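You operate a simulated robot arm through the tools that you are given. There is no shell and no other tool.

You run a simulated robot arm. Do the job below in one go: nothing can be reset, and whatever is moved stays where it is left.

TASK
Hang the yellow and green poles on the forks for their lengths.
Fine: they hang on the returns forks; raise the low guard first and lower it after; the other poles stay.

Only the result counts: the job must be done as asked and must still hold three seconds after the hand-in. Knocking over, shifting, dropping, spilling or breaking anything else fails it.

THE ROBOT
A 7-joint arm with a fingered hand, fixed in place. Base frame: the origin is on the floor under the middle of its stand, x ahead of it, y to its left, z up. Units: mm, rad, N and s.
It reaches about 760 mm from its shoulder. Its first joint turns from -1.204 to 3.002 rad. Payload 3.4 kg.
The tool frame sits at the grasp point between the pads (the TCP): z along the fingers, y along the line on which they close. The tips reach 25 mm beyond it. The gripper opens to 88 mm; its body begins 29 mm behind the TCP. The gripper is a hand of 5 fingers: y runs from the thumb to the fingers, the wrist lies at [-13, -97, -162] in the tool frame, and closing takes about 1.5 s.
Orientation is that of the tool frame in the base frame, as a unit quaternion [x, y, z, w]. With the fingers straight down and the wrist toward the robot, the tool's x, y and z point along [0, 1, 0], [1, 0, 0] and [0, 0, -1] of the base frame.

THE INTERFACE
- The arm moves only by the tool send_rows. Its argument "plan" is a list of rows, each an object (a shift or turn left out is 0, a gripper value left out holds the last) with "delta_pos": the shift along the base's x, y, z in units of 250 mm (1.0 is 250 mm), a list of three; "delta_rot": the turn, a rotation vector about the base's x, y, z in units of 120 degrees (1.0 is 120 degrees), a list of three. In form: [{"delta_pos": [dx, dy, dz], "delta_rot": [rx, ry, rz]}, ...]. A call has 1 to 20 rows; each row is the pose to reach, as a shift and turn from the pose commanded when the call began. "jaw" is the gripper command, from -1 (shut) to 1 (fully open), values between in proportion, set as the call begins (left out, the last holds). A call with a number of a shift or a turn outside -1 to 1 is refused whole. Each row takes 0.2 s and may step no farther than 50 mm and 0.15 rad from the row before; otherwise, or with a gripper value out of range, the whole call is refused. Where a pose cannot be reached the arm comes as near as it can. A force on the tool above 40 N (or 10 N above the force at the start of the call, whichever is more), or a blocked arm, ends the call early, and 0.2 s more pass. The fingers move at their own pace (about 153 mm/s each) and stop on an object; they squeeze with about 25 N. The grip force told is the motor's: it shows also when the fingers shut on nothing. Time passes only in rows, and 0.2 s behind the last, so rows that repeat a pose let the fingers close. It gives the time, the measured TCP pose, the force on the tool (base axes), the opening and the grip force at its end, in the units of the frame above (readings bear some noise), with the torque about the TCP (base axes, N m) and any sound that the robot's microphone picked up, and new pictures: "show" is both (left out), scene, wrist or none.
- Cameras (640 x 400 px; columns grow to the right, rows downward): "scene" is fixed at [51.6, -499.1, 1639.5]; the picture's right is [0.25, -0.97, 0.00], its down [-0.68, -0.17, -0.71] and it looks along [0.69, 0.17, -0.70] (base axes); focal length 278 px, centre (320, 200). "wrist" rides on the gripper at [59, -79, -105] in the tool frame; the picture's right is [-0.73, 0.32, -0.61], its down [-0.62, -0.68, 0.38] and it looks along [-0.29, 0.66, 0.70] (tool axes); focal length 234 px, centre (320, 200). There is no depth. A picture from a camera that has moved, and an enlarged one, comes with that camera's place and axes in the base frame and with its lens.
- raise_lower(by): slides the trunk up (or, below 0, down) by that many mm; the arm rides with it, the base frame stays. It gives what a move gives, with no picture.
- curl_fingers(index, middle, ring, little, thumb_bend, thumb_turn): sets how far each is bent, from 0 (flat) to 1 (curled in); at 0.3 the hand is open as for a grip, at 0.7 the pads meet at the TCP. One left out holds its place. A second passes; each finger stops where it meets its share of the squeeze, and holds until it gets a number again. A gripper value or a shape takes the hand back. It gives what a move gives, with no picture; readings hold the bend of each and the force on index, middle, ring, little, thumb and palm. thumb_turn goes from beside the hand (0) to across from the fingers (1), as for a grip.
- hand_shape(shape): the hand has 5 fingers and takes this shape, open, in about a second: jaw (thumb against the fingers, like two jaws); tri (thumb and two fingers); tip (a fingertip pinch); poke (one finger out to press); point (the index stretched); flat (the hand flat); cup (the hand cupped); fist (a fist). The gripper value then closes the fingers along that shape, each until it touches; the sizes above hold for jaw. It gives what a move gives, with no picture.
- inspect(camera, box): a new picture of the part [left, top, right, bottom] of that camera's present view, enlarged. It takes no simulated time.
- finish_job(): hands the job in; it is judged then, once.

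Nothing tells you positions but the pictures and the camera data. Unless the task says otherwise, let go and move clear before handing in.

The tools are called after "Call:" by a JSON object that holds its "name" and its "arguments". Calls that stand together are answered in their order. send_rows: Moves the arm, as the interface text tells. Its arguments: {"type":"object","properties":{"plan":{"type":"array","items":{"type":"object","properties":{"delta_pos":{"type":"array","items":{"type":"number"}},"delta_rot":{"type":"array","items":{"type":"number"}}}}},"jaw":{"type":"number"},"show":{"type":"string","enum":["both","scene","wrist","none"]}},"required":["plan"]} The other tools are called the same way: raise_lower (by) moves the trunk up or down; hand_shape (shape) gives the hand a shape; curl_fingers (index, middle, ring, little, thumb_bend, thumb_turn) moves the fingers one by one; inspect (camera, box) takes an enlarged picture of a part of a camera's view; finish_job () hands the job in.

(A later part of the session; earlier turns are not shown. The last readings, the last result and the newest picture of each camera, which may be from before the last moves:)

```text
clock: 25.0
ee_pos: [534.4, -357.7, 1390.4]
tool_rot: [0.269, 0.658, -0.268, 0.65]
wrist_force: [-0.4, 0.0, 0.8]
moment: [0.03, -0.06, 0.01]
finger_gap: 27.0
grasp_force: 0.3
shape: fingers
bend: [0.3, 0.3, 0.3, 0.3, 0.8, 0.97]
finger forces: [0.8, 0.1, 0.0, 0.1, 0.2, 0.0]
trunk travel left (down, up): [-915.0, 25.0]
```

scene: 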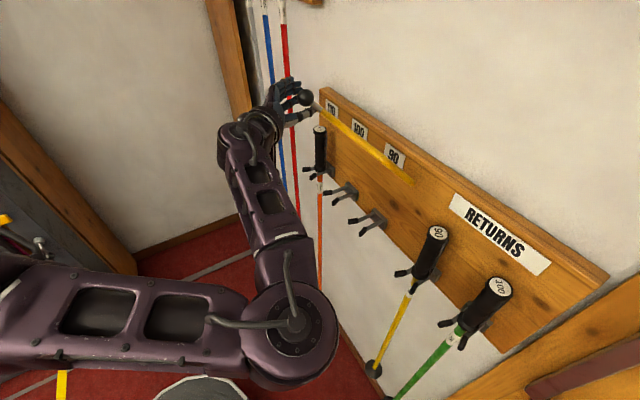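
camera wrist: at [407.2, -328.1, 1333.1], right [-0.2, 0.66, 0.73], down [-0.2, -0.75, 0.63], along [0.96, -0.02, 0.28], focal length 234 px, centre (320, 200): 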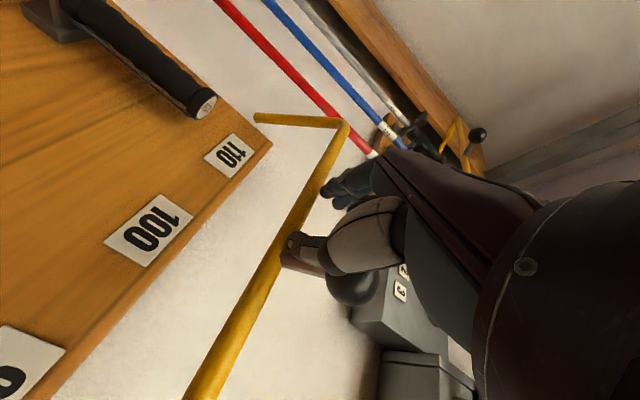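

Call:
{"name": "send_rows", "arguments": {"plan": [{"delta_pos": [-0.03, 0.03, -0.01]}, {"delta_pos": [-0.06, 0.06, -0.02]}, {"delta_pos": [-0.1, 0.1, -0.03]}, {"delta_pos": [-0.14, 0.14, -0.03]}, {"delta_pos": [-0.18, 0.18, -0.03]}]}}

Call:
{"name": "inspect", "arguments": {"camera": "scene", "box": [230, 50, 430, 190]}}

```text
clock: 26.2
ee_pos: [488.2, -310.9, 1381.6]
tool_rot: [0.269, 0.659, -0.267, 0.65]
wrist_force: [-0.2, 0.4, 0.2]
moment: [0.0, -0.02, -0.07]
finger_gap: 26.6
grasp_force: 0.2
shape: fingers
bend: [0.3, 0.3, 0.3, 0.3, 0.8, 0.97]
finger forces: [0.1, 0.1, 0.1, 0.1, 0.0, 0.0]
trunk travel left (down, up): [-915.0, 25.0]
camera wrist: at [358.6, -292.4, 1322.8], right [-0.2, 0.65, 0.73], down [-0.2, -0.76, 0.62], along [0.96, -0.02, 0.28], focal length 234 px, centre (320, 200)
```

scene: 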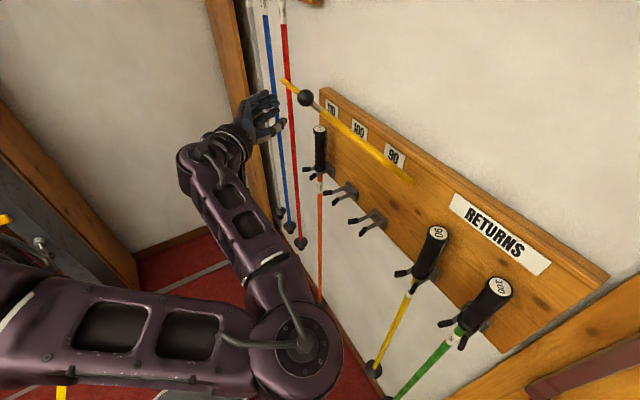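
wrist: 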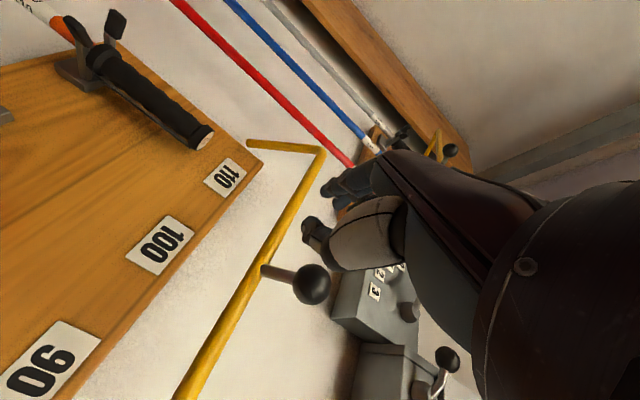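

```text
2.86 times, centred on (330, 120) of scene
camera zoom: at [51.6, -499.1, 1639.5], right [0.25, -0.97, 0.0], down [-0.68, -0.17, -0.71], along [0.69, 0.17, -0.7], focal length 794 px, centre (291, 429)
```

zoom: 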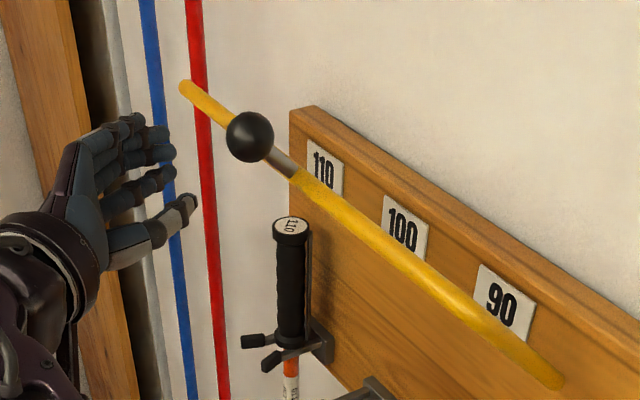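

The guard stays up on its own. I'll restore the open jaw shape away from the knob and move over toward the green pole.

Call:
{"name": "send_rows", "arguments": {"plan": [{"delta_pos": [-0.11, -0.07, -0.1]}, {"delta_pos": [-0.2, -0.17, -0.19]}, {"delta_pos": [-0.3, -0.27, -0.27]}, {"delta_pos": [-0.4, -0.37, -0.35]}, {"delta_pos": [-0.5, -0.47, -0.44]}, {"delta_pos": [-0.595, -0.566, -0.526]}, {"delta_pos": [-0.595, -0.566, -0.526], "delta_rot": [-0.0045, -0.0045, -0.0038]}], "show": "none"}}

Call:
{"name": "hand_shape", "arguments": {"shape": "jaw"}}

```text
clock: 27.8
ee_pos: [341.0, -451.8, 1251.0]
tool_rot: [0.269, 0.653, -0.271, 0.654]
wrist_force: [0.4, 0.6, -0.7]
moment: [0.01, -0.02, 0.04]
finger_gap: 26.4
grasp_force: 0.1
shape: fingers
bend: [0.3, 0.3, 0.3, 0.3, 0.8, 0.98]
finger forces: [0.0, 0.0, 0.0, 0.0, 0.0, 0.0]
trunk travel left (down, up): [-915.0, 25.0]
```

```text
clock: 28.7
ee_pos: [339.6, -454.0, 1251.2]
tool_rot: [0.27, 0.653, -0.272, 0.654]
wrist_force: [0.5, -0.3, -0.2]
moment: [-0.03, 0.01, -0.01]
finger_gap: 87.6
grasp_force: 0.2
shape: jaw
bend: [0.3, 0.3, 0.3, 0.3, 0.3, 0.98]
finger forces: [0.1, 0.0, 0.0, 0.0, 0.1, 0.1]
trunk travel left (down, up): [-915.0, 25.0]
```

Call:
{"name": "send_rows", "arguments": {"plan": [{"delta_pos": [-0.112, -0.111, -0.05]}, {"delta_pos": [-0.224, -0.222, -0.11]}, {"delta_pos": [-0.337, -0.333, -0.17]}, {"delta_pos": [-0.449, -0.444, -0.22]}, {"delta_pos": [-0.561, -0.554, -0.264]}, {"delta_pos": [-0.45, -0.665, -0.264]}, {"delta_pos": [-0.335, -0.78, -0.264]}, {"delta_pos": [-0.335, -0.78, -0.264]}]}}

Call:
{"name": "inspect", "arguments": {"camera": "scene", "box": [360, 200, 540, 400]}}

Call:
{"name": "inspect", "arguments": {"camera": "wrist", "box": [60, 90, 340, 300]}}

```text
clock: 30.5
ee_pos: [256.5, -647.4, 1185.1]
tool_rot: [0.272, 0.652, -0.271, 0.654]
wrist_force: [-0.1, 0.0, 1.0]
moment: [0.02, -0.03, -0.01]
finger_gap: 87.6
grasp_force: 0.0
shape: jaw
bend: [0.3, 0.3, 0.3, 0.3, 0.3, 0.98]
finger forces: [0.1, 0.0, 0.0, 0.0, 0.1, 0.0]
trunk travel left (down, up): [-915.0, 25.0]
camera wrist: at [127.2, -629.4, 1124.9], right [-0.2, 0.66, 0.72], down [-0.21, -0.75, 0.63], along [0.96, -0.03, 0.29], focal length 234 px, centre (320, 200)
```

scene: 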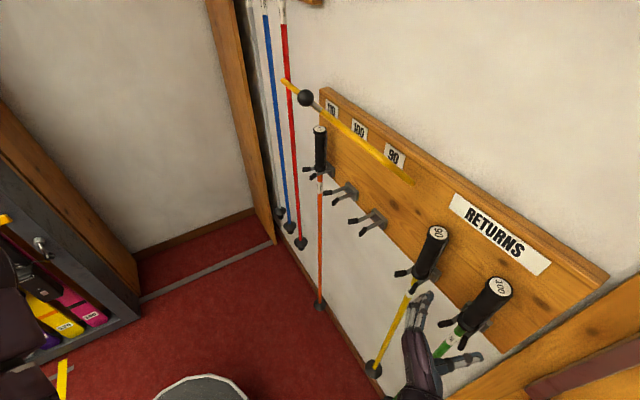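
wrist: 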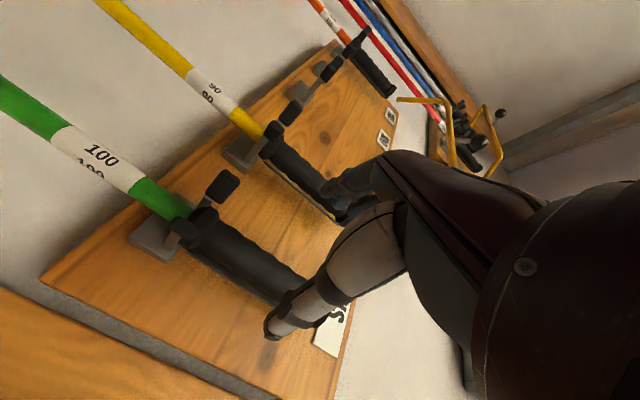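

```text
2.00 times, centred on (450, 300) of scene
camera zoom: at [51.6, -499.1, 1639.5], right [0.25, -0.97, 0.0], down [-0.68, -0.17, -0.71], along [0.69, 0.17, -0.7], focal length 556 px, centre (60, 0)
```

zoom: 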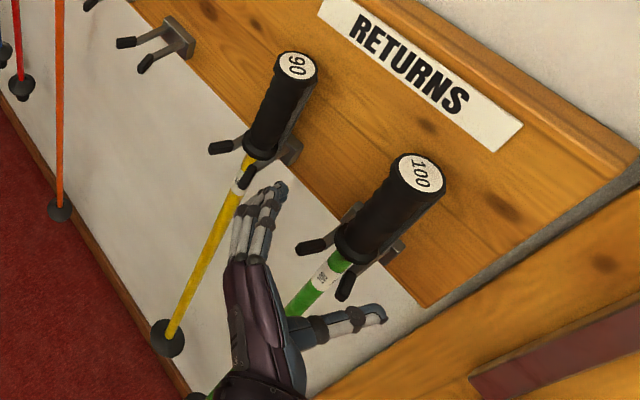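

```text
1.90 times, centred on (200, 195) of wrist
camera zoom: at [127.2, -629.4, 1124.9], right [-0.2, 0.66, 0.72], down [-0.21, -0.75, 0.63], along [0.96, -0.03, 0.29], focal length 446 px, centre (549, 210)
```

zoom: 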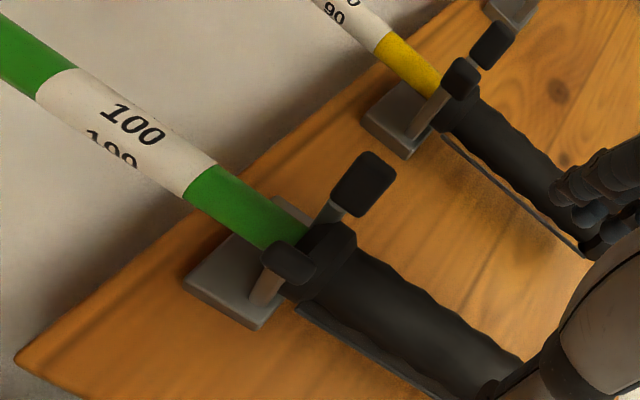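

The green handle lines up with the open hand. Advancing straight toward the wall to surround the handle.

Call:
{"name": "send_rows", "arguments": {"plan": [{"delta_pos": [0.06, -0.062, 0]}, {"delta_pos": [0.12, -0.124, 0]}, {"delta_pos": [0.18, -0.186, 0]}, {"delta_pos": [0.235, -0.245, 0]}, {"delta_pos": [0.235, -0.245, 0]}]}}

Call:
{"name": "inspect", "arguments": {"camera": "scene", "box": [400, 220, 560, 380]}}

Call:
{"name": "inspect", "arguments": {"camera": "wrist", "box": [180, 140, 420, 340]}}

```text
clock: 31.7
ee_pos: [316.3, -710.2, 1185.4]
tool_rot: [0.27, 0.653, -0.271, 0.654]
wrist_force: [-0.1, 0.6, 1.1]
moment: [0.01, -0.02, -0.01]
finger_gap: 88.0
grasp_force: 0.0
shape: jaw
bend: [0.3, 0.3, 0.3, 0.3, 0.3, 0.98]
finger forces: [0.0, 0.0, 0.0, 0.0, 0.0, 0.1]
trunk travel left (down, up): [-915.0, 25.0]
camera wrist: at [185.2, -691.8, 1125.8], right [-0.2, 0.66, 0.72], down [-0.21, -0.75, 0.63], along [0.96, -0.03, 0.29], focal length 234 px, centre (320, 200)
```

scene: 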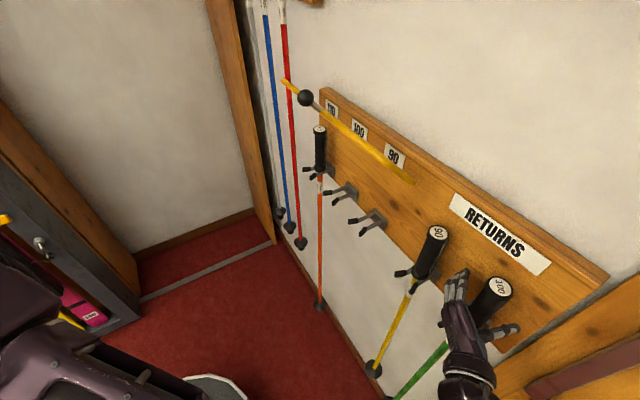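
wrist: 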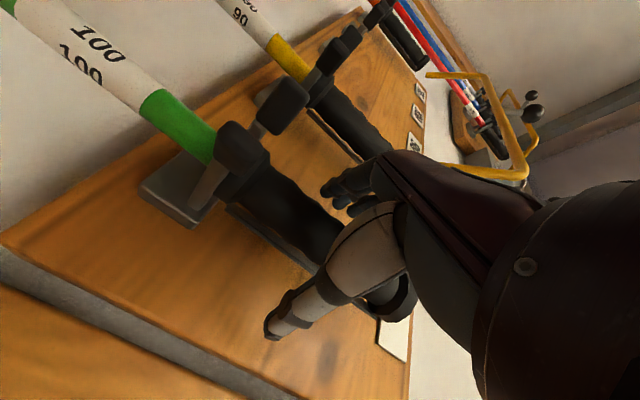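

```text
2.50 times, centred on (480, 300) of scene
camera zoom: at [51.6, -499.1, 1639.5], right [0.25, -0.97, 0.0], down [-0.68, -0.17, -0.71], along [0.69, 0.17, -0.7], focal length 695 px, centre (-80, -50)
```

zoom: 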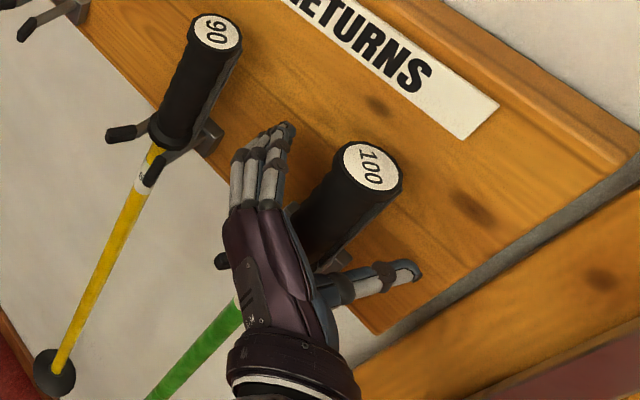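

```text
2.00 times, centred on (300, 240) of wrist
camera zoom: at [185.2, -691.8, 1125.8], right [-0.2, 0.66, 0.72], down [-0.21, -0.75, 0.63], along [0.96, -0.03, 0.29], focal length 468 px, centre (360, 120)
```

zoom: 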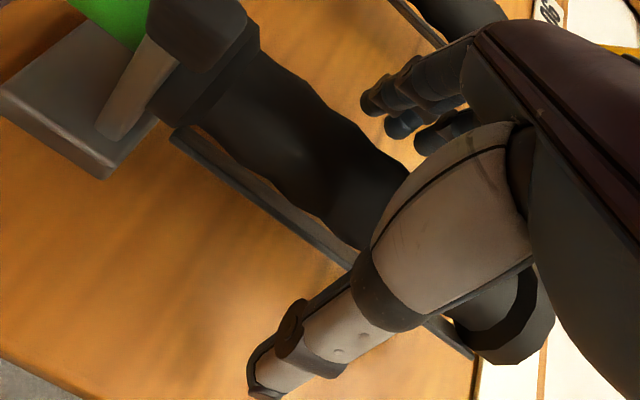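

Fingers and thumb straddle the handle with no contact. Closing the grip.

Call:
{"name": "send_rows", "arguments": {"plan": [{}, {}, {}, {}, {}, {}, {}, {}, {}], "jaw": -1}}

Call:
{"name": "inspect", "arguments": {"camera": "scene", "box": [400, 220, 560, 380]}}

```text
clock: 33.7
ee_pos: [315.9, -709.5, 1184.3]
tool_rot: [0.269, 0.652, -0.272, 0.654]
wrist_force: [-0.4, -1.0, 2.1]
moment: [-0.04, 0.0, 0.05]
finger_gap: 16.6
grasp_force: 25.2
shape: jaw
bend: [0.74, 0.71, 0.71, 0.56, 0.8, 1.0]
finger forces: [10.2, 2.4, 1.9, 1.5, 16.7, 0.0]
trunk travel left (down, up): [-915.0, 25.0]
camera wrist: at [185.7, -691.9, 1125.3], right [-0.2, 0.66, 0.72], down [-0.21, -0.75, 0.63], along [0.96, -0.03, 0.29], focal length 234 px, centre (320, 200)
```

scene: 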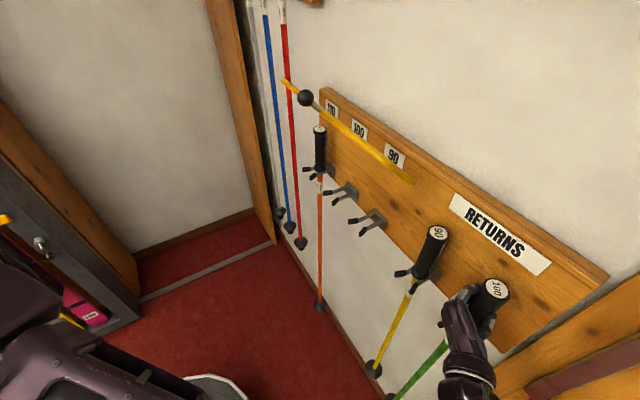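
wrist: 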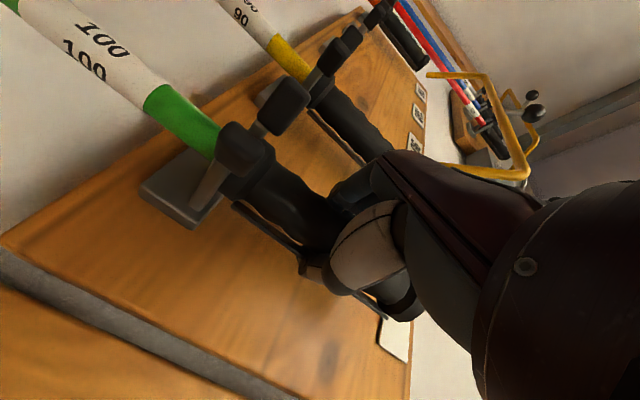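

```text
2.50 times, centred on (480, 300) of scene
camera zoom: at [51.6, -499.1, 1639.5], right [0.25, -0.97, 0.0], down [-0.68, -0.17, -0.71], along [0.69, 0.17, -0.7], focal length 695 px, centre (-80, -50)
```

zoom: 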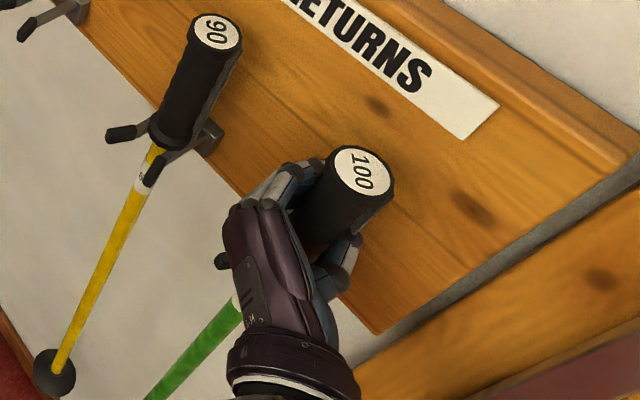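

The handle is caged in the fingers with about 25 N of grip. Lifting it clear of the fork tips.

Call:
{"name": "send_rows", "arguments": {"plan": [{"delta_pos": [0, 0, 0.04]}, {"delta_pos": [0, 0, 0.08]}, {"delta_pos": [0, 0, 0.12]}, {"delta_pos": [0, 0, 0.16]}, {"delta_pos": [0, 0, 0.18]}]}}

Call:
{"name": "inspect", "arguments": {"camera": "wrist", "box": [60, 0, 420, 340]}}

Call:
{"name": "inspect", "arguments": {"camera": "scene", "box": [360, 200, 560, 400]}}

```text
clock: 34.9
ee_pos: [315.6, -710.6, 1228.4]
tool_rot: [0.27, 0.653, -0.271, 0.654]
wrist_force: [-0.6, -0.7, -2.1]
moment: [-0.1, 0.11, 0.0]
finger_gap: 16.9
grasp_force: 25.2
shape: jaw
bend: [0.74, 0.71, 0.71, 0.57, 0.81, 1.0]
finger forces: [9.4, 2.2, 1.9, 2.0, 16.4, 0.0]
trunk travel left (down, up): [-915.0, 25.0]
camera wrist: at [184.9, -691.3, 1169.3], right [-0.2, 0.66, 0.72], down [-0.21, -0.75, 0.62], along [0.96, -0.03, 0.29], focal length 234 px, centre (320, 200)
```

scene: 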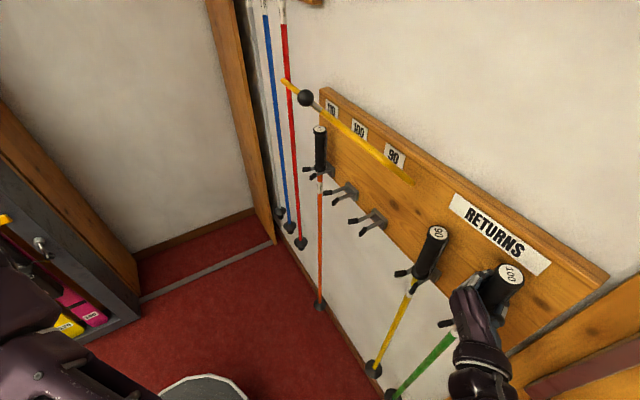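
wrist: 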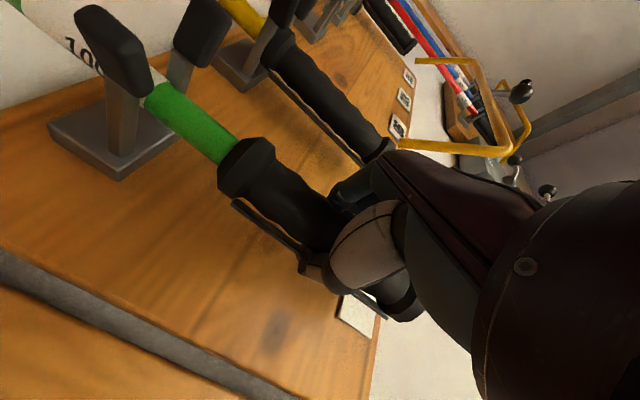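

```text
1.18 times, centred on (240, 170) of wrist
camera zoom: at [184.9, -691.3, 1169.3], right [-0.2, 0.66, 0.72], down [-0.21, -0.75, 0.62], along [0.96, -0.03, 0.29], focal length 276 px, centre (414, 235)
```

zoom: 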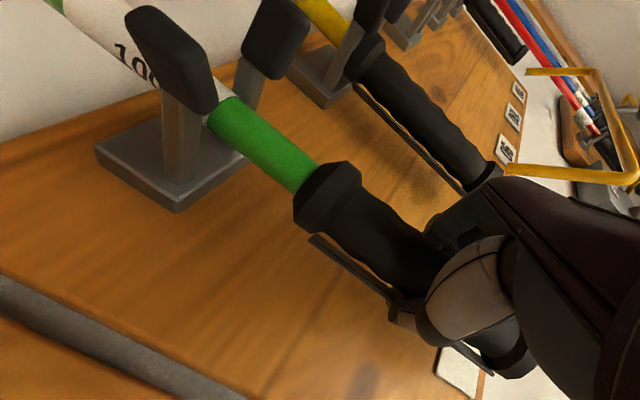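

```text
2.00 times, centred on (460, 300) of scene
camera zoom: at [51.6, -499.1, 1639.5], right [0.25, -0.97, 0.0], down [-0.68, -0.17, -0.71], along [0.69, 0.17, -0.7], focal length 556 px, centre (40, 0)
```

zoom: 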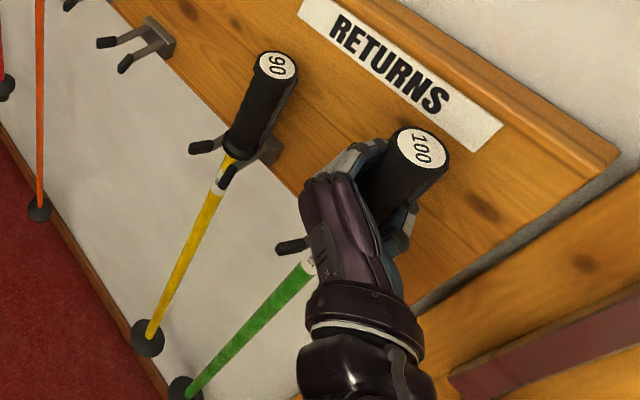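

The handle is free above the fork tips. Drawing it straight out from the wall.

Call:
{"name": "send_rows", "arguments": {"plan": [{"delta_pos": [-0.054, 0.054, 0]}, {"delta_pos": [-0.108, 0.108, 0]}, {"delta_pos": [-0.162, 0.162, 0]}, {"delta_pos": [-0.216, 0.216, 0]}, {"delta_pos": [-0.27, 0.27, 0]}, {"delta_pos": [-0.32, 0.32, 0]}]}}

```text
clock: 36.3
ee_pos: [235.2, -629.8, 1229.5]
tool_rot: [0.271, 0.652, -0.271, 0.654]
wrist_force: [0.6, 0.3, -1.6]
moment: [0.06, 0.09, -0.02]
finger_gap: 16.2
grasp_force: 24.6
shape: jaw
bend: [0.74, 0.72, 0.7, 0.6, 0.81, 1.0]
finger forces: [10.5, 2.1, 2.3, 1.9, 16.5, 0.0]
trunk travel left (down, up): [-915.0, 25.0]
camera wrist: at [104.6, -611.1, 1170.3], right [-0.2, 0.66, 0.72], down [-0.21, -0.75, 0.63], along [0.96, -0.03, 0.29], focal length 234 px, centre (320, 200)
```

scene: 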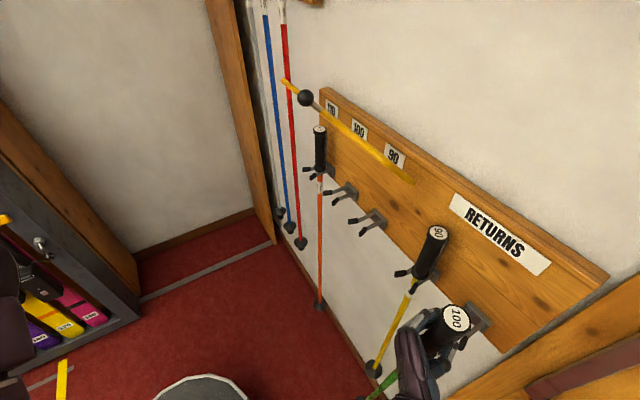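
wrist: 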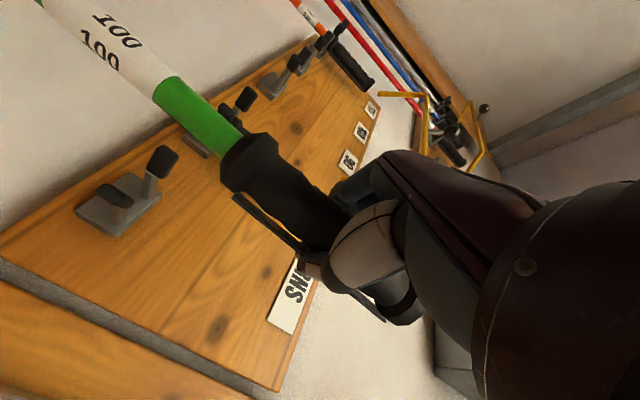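

The green pole is free. Now I'll carry it along the wall toward the 100 fork at this same standoff.

Call:
{"name": "send_rows", "arguments": {"plan": [{"delta_pos": [0.1, 0.1, 0]}, {"delta_pos": [0.2, 0.2, 0]}, {"delta_pos": [0.3, 0.3, 0]}, {"delta_pos": [0.4, 0.4, 0]}, {"delta_pos": [0.5, 0.5, 0]}, {"delta_pos": [0.6, 0.6, 0]}, {"delta_pos": [0.6, 0.6, 0]}], "show": "scene"}}

```text
clock: 37.9
ee_pos: [384.8, -480.0, 1230.0]
tool_rot: [0.271, 0.652, -0.272, 0.654]
wrist_force: [1.3, 0.3, -1.5]
moment: [-0.03, 0.12, -0.01]
finger_gap: 16.1
grasp_force: 25.5
shape: jaw
bend: [0.74, 0.72, 0.7, 0.62, 0.81, 1.0]
finger forces: [10.2, 1.7, 2.4, 2.1, 18.1, 0.1]
trunk travel left (down, up): [-915.0, 25.0]
```

scene: 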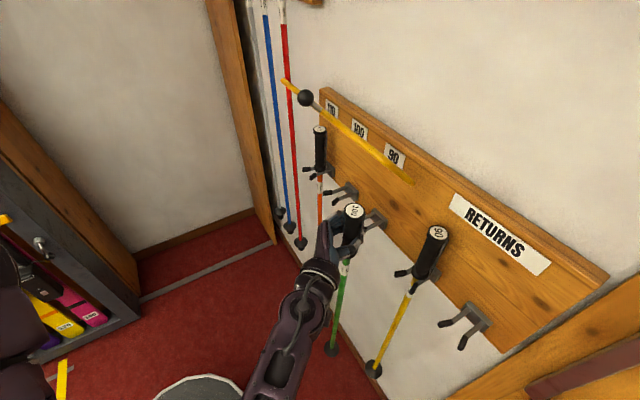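

Call:
{"name": "send_rows", "arguments": {"plan": [{"delta_pos": [0.1, 0.1, 0]}, {"delta_pos": [0.2, 0.2, 0]}, {"delta_pos": [0.3, 0.3, 0]}, {"delta_pos": [0.4, 0.4, 0]}, {"delta_pos": [0.48, 0.48, 0]}, {"delta_pos": [0.552, 0.552, 0]}, {"delta_pos": [0.552, 0.552, 0]}]}}

Call:
{"name": "inspect", "arguments": {"camera": "wrist", "box": [40, 80, 360, 300]}}

Call:
{"name": "inspect", "arguments": {"camera": "scene", "box": [250, 60, 410, 260]}}

```text
clock: 39.5
ee_pos: [524.5, -341.3, 1228.2]
tool_rot: [0.27, 0.653, -0.272, 0.653]
wrist_force: [1.2, 0.0, -2.1]
moment: [-0.08, 0.12, -0.04]
finger_gap: 15.8
grasp_force: 24.8
shape: jaw
bend: [0.74, 0.72, 0.7, 0.62, 0.82, 1.0]
finger forces: [10.0, 1.6, 2.5, 2.2, 18.8, 0.1]
trunk travel left (down, up): [-915.0, 25.0]
camera wrist: at [394.1, -323.4, 1169.1], right [-0.2, 0.66, 0.72], down [-0.21, -0.75, 0.63], along [0.96, -0.03, 0.29], focal length 234 px, centre (320, 200)
```

scene: 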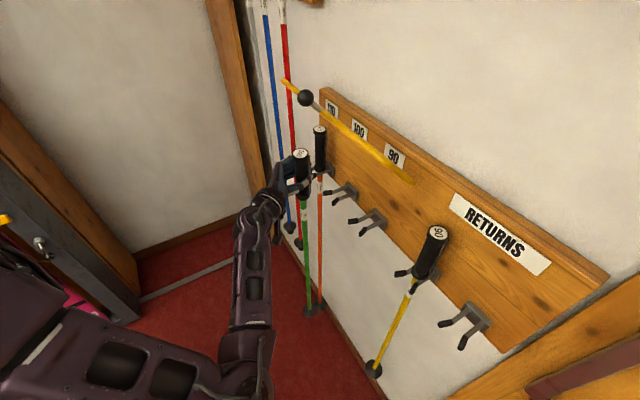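
wrist: 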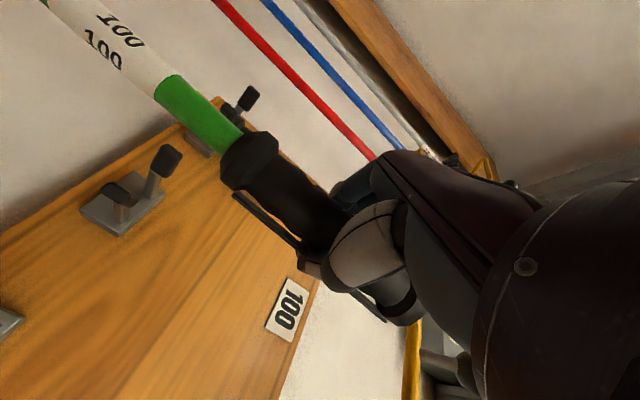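

```text
1.82 times, centred on (200, 190) of wrist
camera zoom: at [394.1, -323.4, 1169.1], right [-0.2, 0.66, 0.72], down [-0.21, -0.75, 0.63], along [0.96, -0.03, 0.29], focal length 426 px, centre (538, 218)
```

zoom: 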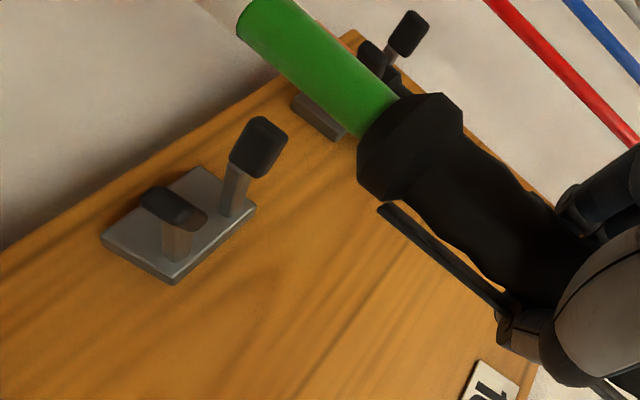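

```text
2.00 times, centred on (330, 160) of scene
camera zoom: at [51.6, -499.1, 1639.5], right [0.25, -0.97, 0.0], down [-0.68, -0.17, -0.71], along [0.69, 0.17, -0.7], focal length 556 px, centre (300, 280)
```

zoom: 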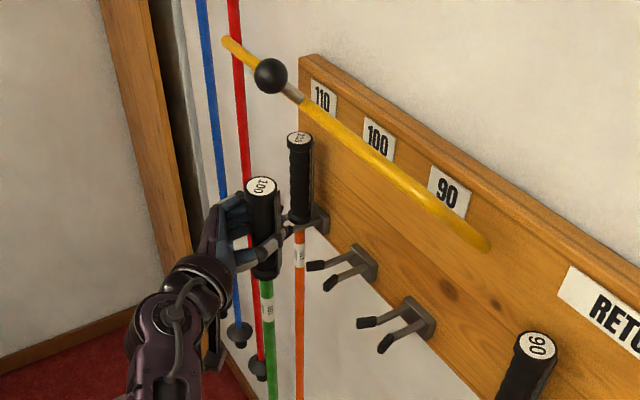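

The green pole now hangs in front of the 100 fork, and the fork image is within about 1.5 mm of the alignment seen at the pick. I'll move in over the fork tips at this height.

Call:
{"name": "send_rows", "arguments": {"plan": [{"delta_pos": [0.06, -0.054, 0]}, {"delta_pos": [0.12, -0.112, 0]}, {"delta_pos": [0.18, -0.172, 0]}, {"delta_pos": [0.235, -0.227, 0]}, {"delta_pos": [0.29, -0.282, 0]}, {"delta_pos": [0.338, -0.33, 0]}, {"delta_pos": [0.338, -0.33, 0]}]}}

Call:
{"name": "inspect", "arguments": {"camera": "wrist", "box": [40, 0, 360, 300]}}

Call:
{"name": "inspect", "arguments": {"camera": "scene", "box": [270, 90, 430, 250]}}

```text
clock: 41.1
ee_pos: [608.1, -423.8, 1229.2]
tool_rot: [0.27, 0.652, -0.272, 0.654]
wrist_force: [-0.7, -1.2, -1.4]
moment: [-0.13, 0.05, 0.0]
finger_gap: 15.5
grasp_force: 24.6
shape: jaw
bend: [0.74, 0.72, 0.7, 0.58, 0.82, 1.0]
finger forces: [9.2, 1.7, 2.4, 1.6, 18.0, 0.0]
trunk travel left (down, up): [-915.0, 25.0]
camera wrist: at [477.9, -406.6, 1171.0], right [-0.2, 0.66, 0.72], down [-0.21, -0.75, 0.63], along [0.96, -0.03, 0.29], focal length 234 px, centre (320, 200)
```

scene: 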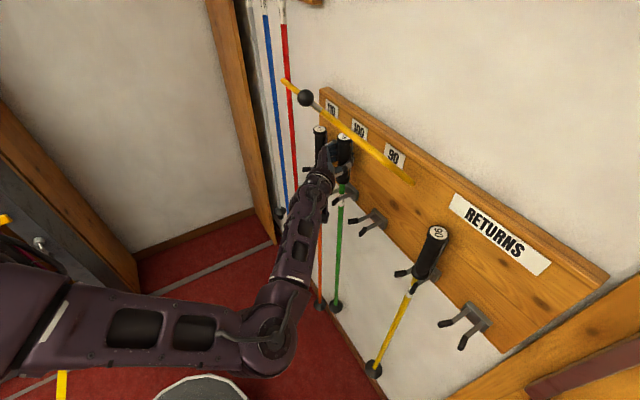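
wrist: 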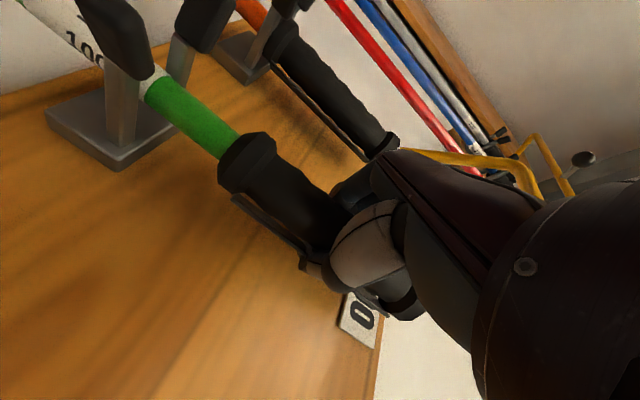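

```text
1.33 times, centred on (200, 150) of wrist
camera zoom: at [477.9, -406.6, 1171.0], right [-0.2, 0.66, 0.72], down [-0.21, -0.75, 0.63], along [0.96, -0.03, 0.29], focal length 312 px, centre (480, 267)
```

zoom: 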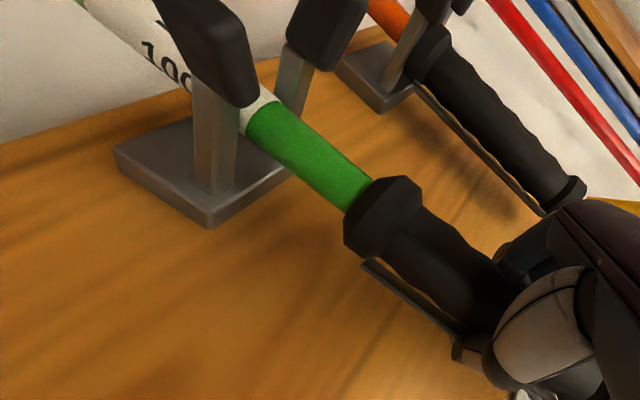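

```text
2.50 times, centred on (350, 170) of scene
camera zoom: at [51.6, -499.1, 1639.5], right [0.25, -0.97, 0.0], down [-0.68, -0.17, -0.71], along [0.69, 0.17, -0.7], focal length 695 px, centre (245, 275)
```

zoom: 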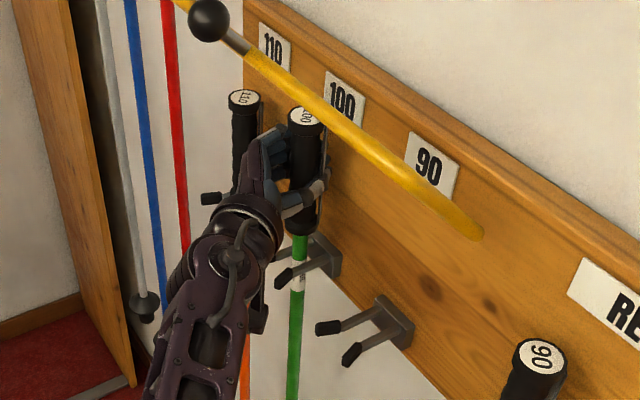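

The shaft is between the prongs and aligned within about 1 mm. Lowering the handle onto the fork.

Call:
{"name": "send_rows", "arguments": {"plan": [{"delta_pos": [0, 0, -0.04]}, {"delta_pos": [0, 0, -0.08]}, {"delta_pos": [0, 0, -0.12]}, {"delta_pos": [0, 0, -0.15]}, {"delta_pos": [0, 0, -0.17]}, {"delta_pos": [0, 0, -0.17]}]}}

Call:
{"name": "inspect", "arguments": {"camera": "wrist", "box": [100, 40, 420, 300]}}

```text
clock: 42.5
ee_pos: [608.3, -424.1, 1187.0]
tool_rot: [0.27, 0.653, -0.272, 0.654]
wrist_force: [-0.9, -1.2, -2.2]
moment: [-0.08, 0.05, 0.01]
finger_gap: 15.5
grasp_force: 25.0
shape: jaw
bend: [0.74, 0.72, 0.7, 0.59, 0.82, 1.0]
finger forces: [8.6, 1.5, 2.4, 1.7, 17.9, 0.1]
trunk travel left (down, up): [-915.0, 25.0]
camera wrist: at [478.2, -406.8, 1127.7], right [-0.2, 0.66, 0.72], down [-0.21, -0.75, 0.63], along [0.96, -0.03, 0.29], focal length 234 px, centre (320, 200)
```

scene: 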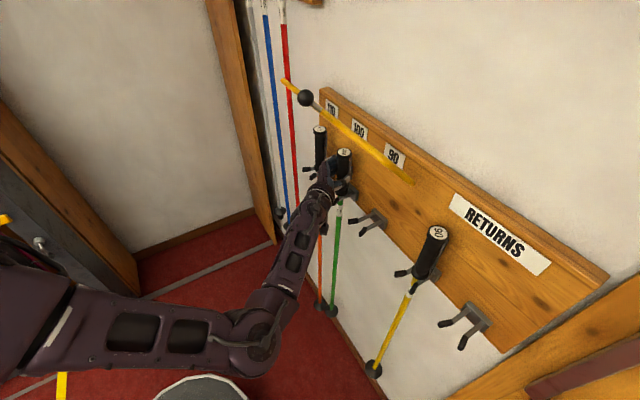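
wrist: 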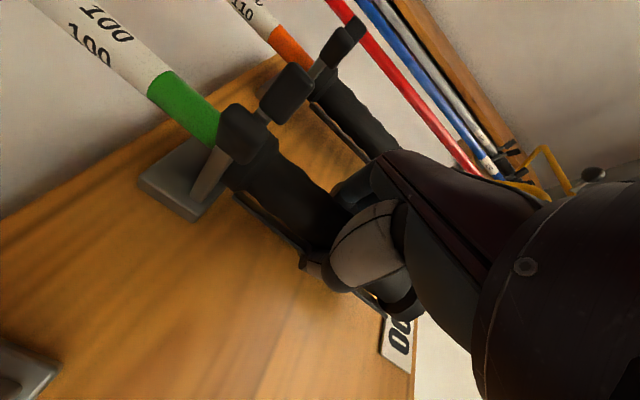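

```text
1.54 times, centred on (260, 170) of wrist
camera zoom: at [478.2, -406.8, 1127.7], right [-0.2, 0.66, 0.72], down [-0.21, -0.75, 0.63], along [0.96, -0.03, 0.29], focal length 360 px, centre (412, 246)
```

zoom: 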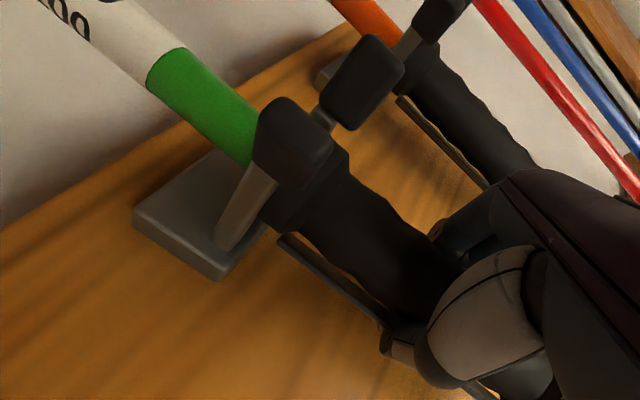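

Nearly seated; the hand still carries the weight. Lowering a few millimetres more.

Call:
{"name": "send_rows", "arguments": {"plan": [{"delta_pos": [0, 0, -0.01]}, {"delta_pos": [0, 0, -0.02]}, {"delta_pos": [0, 0, -0.02]}], "show": "none"}}

```text
clock: 43.3
ee_pos: [608.3, -422.7, 1185.5]
tool_rot: [0.269, 0.651, -0.272, 0.656]
wrist_force: [4.6, -1.8, 12.4]
moment: [-0.01, 0.07, -0.03]
finger_gap: 15.3
grasp_force: 24.8
shape: jaw
bend: [0.74, 0.72, 0.7, 0.58, 0.82, 1.0]
finger forces: [9.8, 2.0, 2.8, 2.2, 18.6, 0.0]
trunk travel left (down, up): [-915.0, 25.0]
```

The handle has seated (force reversed to +12 N). Easing off slightly and opening the hand.

Call:
{"name": "send_rows", "arguments": {"plan": [{"delta_pos": [0, 0, 0.006]}, {"delta_pos": [0, 0, 0.006]}], "show": "none"}}

Call:
{"name": "send_rows", "arguments": {"plan": [{}, {}, {}, {}, {}, {}, {}], "jaw": 1}}

Call:
{"name": "inspect", "arguments": {"camera": "scene", "box": [270, 90, 430, 250]}}

Call:
{"name": "inspect", "arguments": {"camera": "wrist", "box": [100, 40, 420, 300]}}

```text
clock: 43.9
ee_pos: [607.7, -424.2, 1185.8]
tool_rot: [0.27, 0.652, -0.272, 0.655]
wrist_force: [4.9, -1.4, 12.4]
moment: [-0.03, 0.03, 0.03]
finger_gap: 15.4
grasp_force: 25.0
shape: jaw
bend: [0.74, 0.72, 0.7, 0.58, 0.82, 1.0]
finger forces: [10.2, 2.0, 2.7, 1.8, 18.4, 0.0]
trunk travel left (down, up): [-915.0, 25.0]
```

```text
clock: 45.5
ee_pos: [609.4, -425.4, 1183.8]
tool_rot: [0.27, 0.652, -0.271, 0.655]
wrist_force: [-0.2, 0.7, 0.7]
moment: [0.0, -0.02, -0.01]
finger_gap: 87.7
grasp_force: 0.0
shape: jaw
bend: [0.3, 0.3, 0.3, 0.3, 0.3, 0.98]
finger forces: [0.1, 0.0, 0.0, 0.0, 0.0, 0.0]
trunk travel left (down, up): [-915.0, 25.0]
camera wrist: at [478.4, -406.7, 1124.3], right [-0.2, 0.66, 0.72], down [-0.21, -0.75, 0.63], along [0.96, -0.03, 0.29], focal length 234 px, centre (320, 200)
```

scene: 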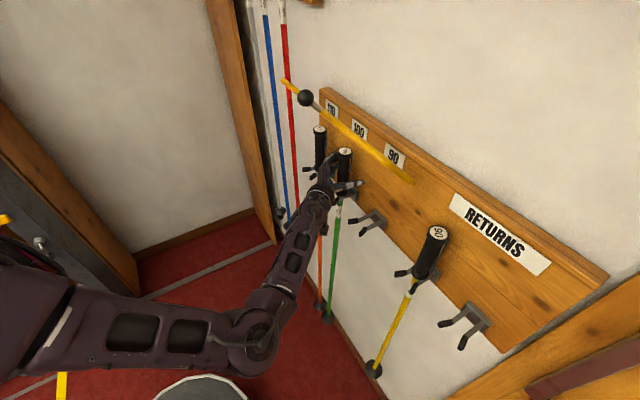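
wrist: 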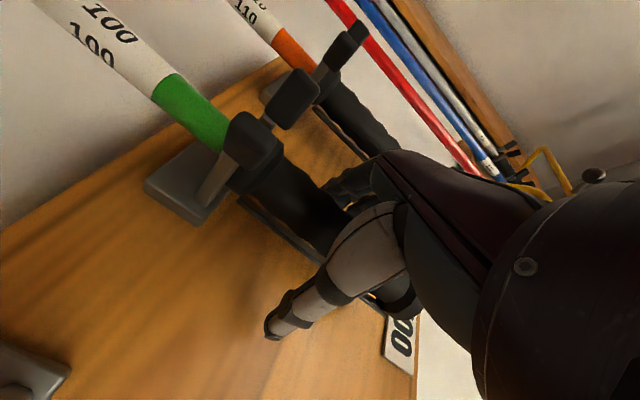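

```text
2.50 times, centred on (350, 170) of scene
camera zoom: at [51.6, -499.1, 1639.5], right [0.25, -0.97, 0.0], down [-0.68, -0.17, -0.71], along [0.69, 0.17, -0.7], focal length 695 px, centre (245, 275)
```

zoom: 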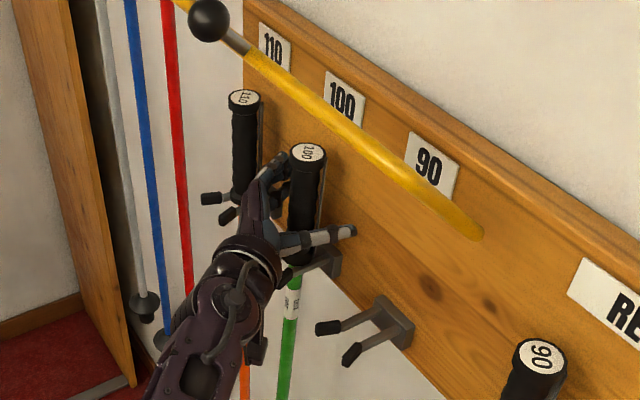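

```text
1.54 times, centred on (260, 170) of wrist
camera zoom: at [478.4, -406.7, 1124.3], right [-0.2, 0.66, 0.72], down [-0.21, -0.75, 0.63], along [0.96, -0.03, 0.29], focal length 360 px, centre (412, 246)
```

zoom: 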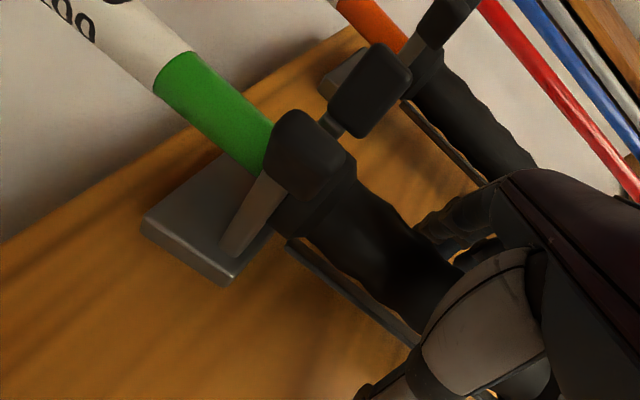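

The green pole hangs upright on the 100 fork. Retreating straight out.

Call:
{"name": "send_rows", "arguments": {"plan": [{"delta_pos": [-0.05, 0.05, 0]}, {"delta_pos": [-0.1, 0.1, 0]}, {"delta_pos": [-0.16, 0.16, 0]}, {"delta_pos": [-0.22, 0.22, 0]}, {"delta_pos": [-0.3, 0.3, 0]}, {"delta_pos": [-0.38, 0.38, 0]}]}}

Call:
{"name": "inspect", "arguments": {"camera": "scene", "box": [270, 90, 430, 250]}}

Call:
{"name": "inspect", "arguments": {"camera": "scene", "box": [390, 200, 550, 380]}}

```text
clock: 46.9
ee_pos: [512.9, -329.6, 1185.3]
tool_rot: [0.271, 0.652, -0.272, 0.654]
wrist_force: [0.9, -0.7, 0.3]
moment: [0.01, 0.01, 0.02]
finger_gap: 87.7
grasp_force: 0.1
shape: jaw
bend: [0.3, 0.3, 0.3, 0.3, 0.3, 0.98]
finger forces: [0.0, 0.0, 0.1, 0.0, 0.0, 0.1]
trunk travel left (down, up): [-915.0, 25.0]
camera wrist: at [382.2, -310.6, 1125.0], right [-0.2, 0.66, 0.72], down [-0.21, -0.75, 0.63], along [0.96, -0.03, 0.29], focal length 234 px, centre (320, 200)
```

scene: 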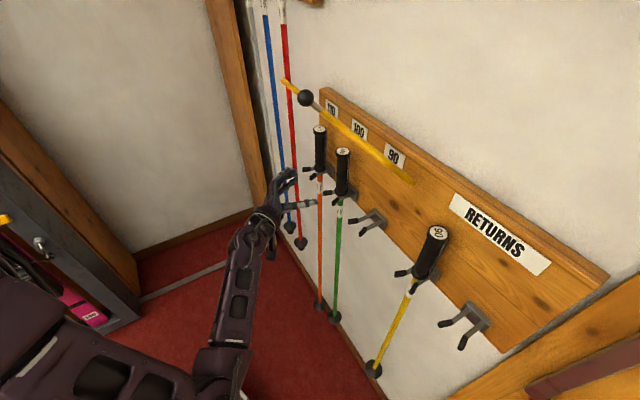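
wrist: 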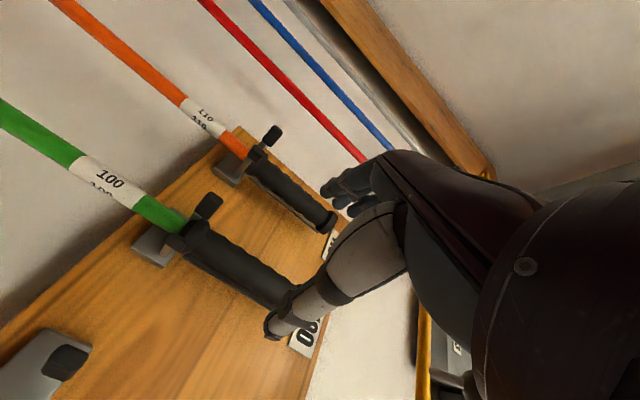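

```text
2.50 times, centred on (350, 170) of scene
camera zoom: at [51.6, -499.1, 1639.5], right [0.25, -0.97, 0.0], down [-0.68, -0.17, -0.71], along [0.69, 0.17, -0.7], focal length 695 px, centre (245, 275)
```

zoom: 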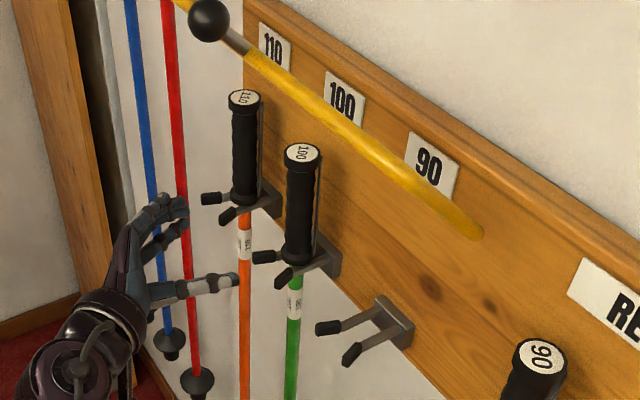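

```text
2.22 times, centred on (470, 290) of scene
camera zoom: at [51.6, -499.1, 1639.5], right [0.25, -0.97, 0.0], down [-0.68, -0.17, -0.71], along [0.69, 0.17, -0.7], focal length 618 px, centre (-13, 0)
```

zoom: 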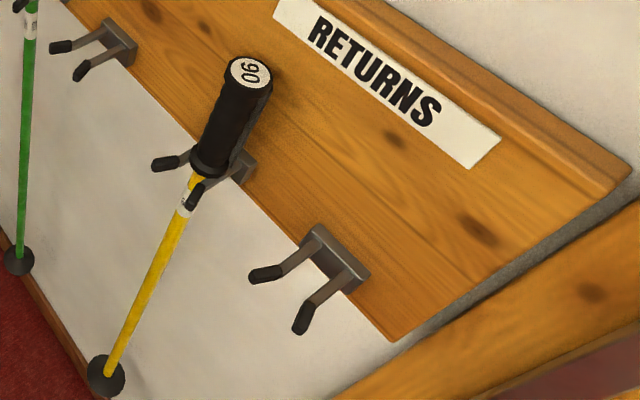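

Green is seated just like the orange pole, and the guard is still up. Now over to the yellow pole.

Call:
{"name": "send_rows", "arguments": {"plan": [{"delta_pos": [-0.111, -0.122, 0]}, {"delta_pos": [-0.222, -0.245, 0]}, {"delta_pos": [-0.333, -0.367, 0]}, {"delta_pos": [-0.443, -0.489, 0]}, {"delta_pos": [-0.554, -0.611, 0]}, {"delta_pos": [-0.665, -0.734, 0]}, {"delta_pos": [-0.776, -0.856, 0]}, {"delta_pos": [-0.776, -0.856, 0]}]}}

Call:
{"name": "inspect", "arguments": {"camera": "wrist", "box": [100, 140, 340, 320]}}

Call:
{"name": "inspect", "arguments": {"camera": "scene", "box": [360, 190, 520, 370]}}

```text
clock: 48.7
ee_pos: [318.5, -542.6, 1183.0]
tool_rot: [0.27, 0.652, -0.271, 0.654]
wrist_force: [0.1, -0.5, 0.2]
moment: [0.02, 0.0, -0.02]
finger_gap: 87.9
grasp_force: 0.0
shape: jaw
bend: [0.3, 0.3, 0.3, 0.3, 0.3, 0.98]
finger forces: [0.0, 0.0, 0.1, 0.0, 0.0, 0.1]
trunk travel left (down, up): [-915.0, 25.0]
camera wrist: at [188.4, -523.7, 1123.1], right [-0.2, 0.66, 0.72], down [-0.21, -0.75, 0.63], along [0.96, -0.03, 0.29], focal length 234 px, centre (320, 200)
```

scene: 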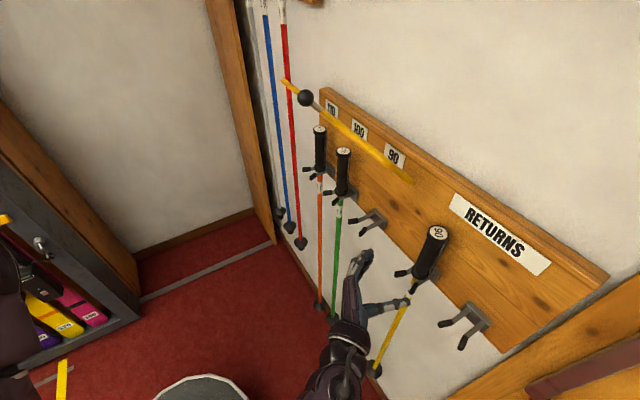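
wrist: 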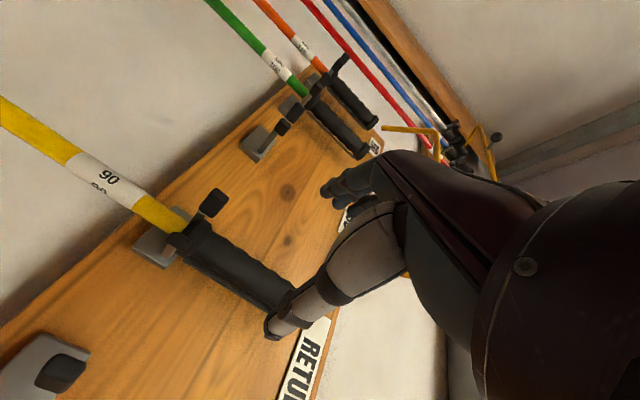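

```text
2.22 times, centred on (220, 230) of wrist
camera zoom: at [188.4, -523.7, 1123.1], right [-0.2, 0.66, 0.72], down [-0.21, -0.75, 0.63], along [0.96, -0.03, 0.29], focal length 520 px, centre (542, 133)
```

zoom: 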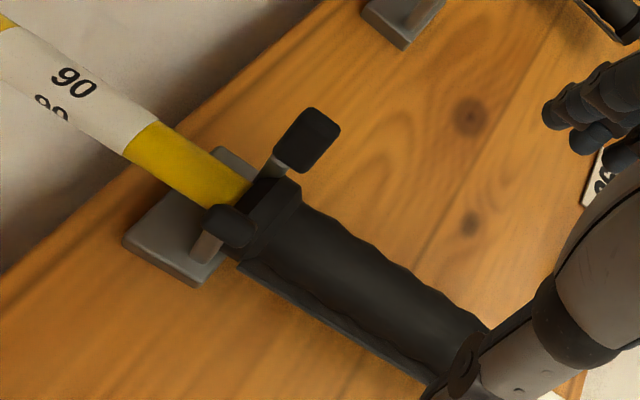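

```text
2.22 times, centred on (440, 280) of scene
camera zoom: at [51.6, -499.1, 1639.5], right [0.25, -0.97, 0.0], down [-0.68, -0.17, -0.71], along [0.69, 0.17, -0.7], focal length 618 px, centre (53, 22)
```

zoom: 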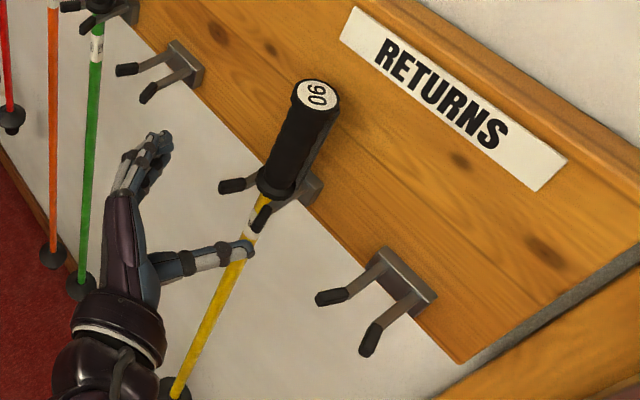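

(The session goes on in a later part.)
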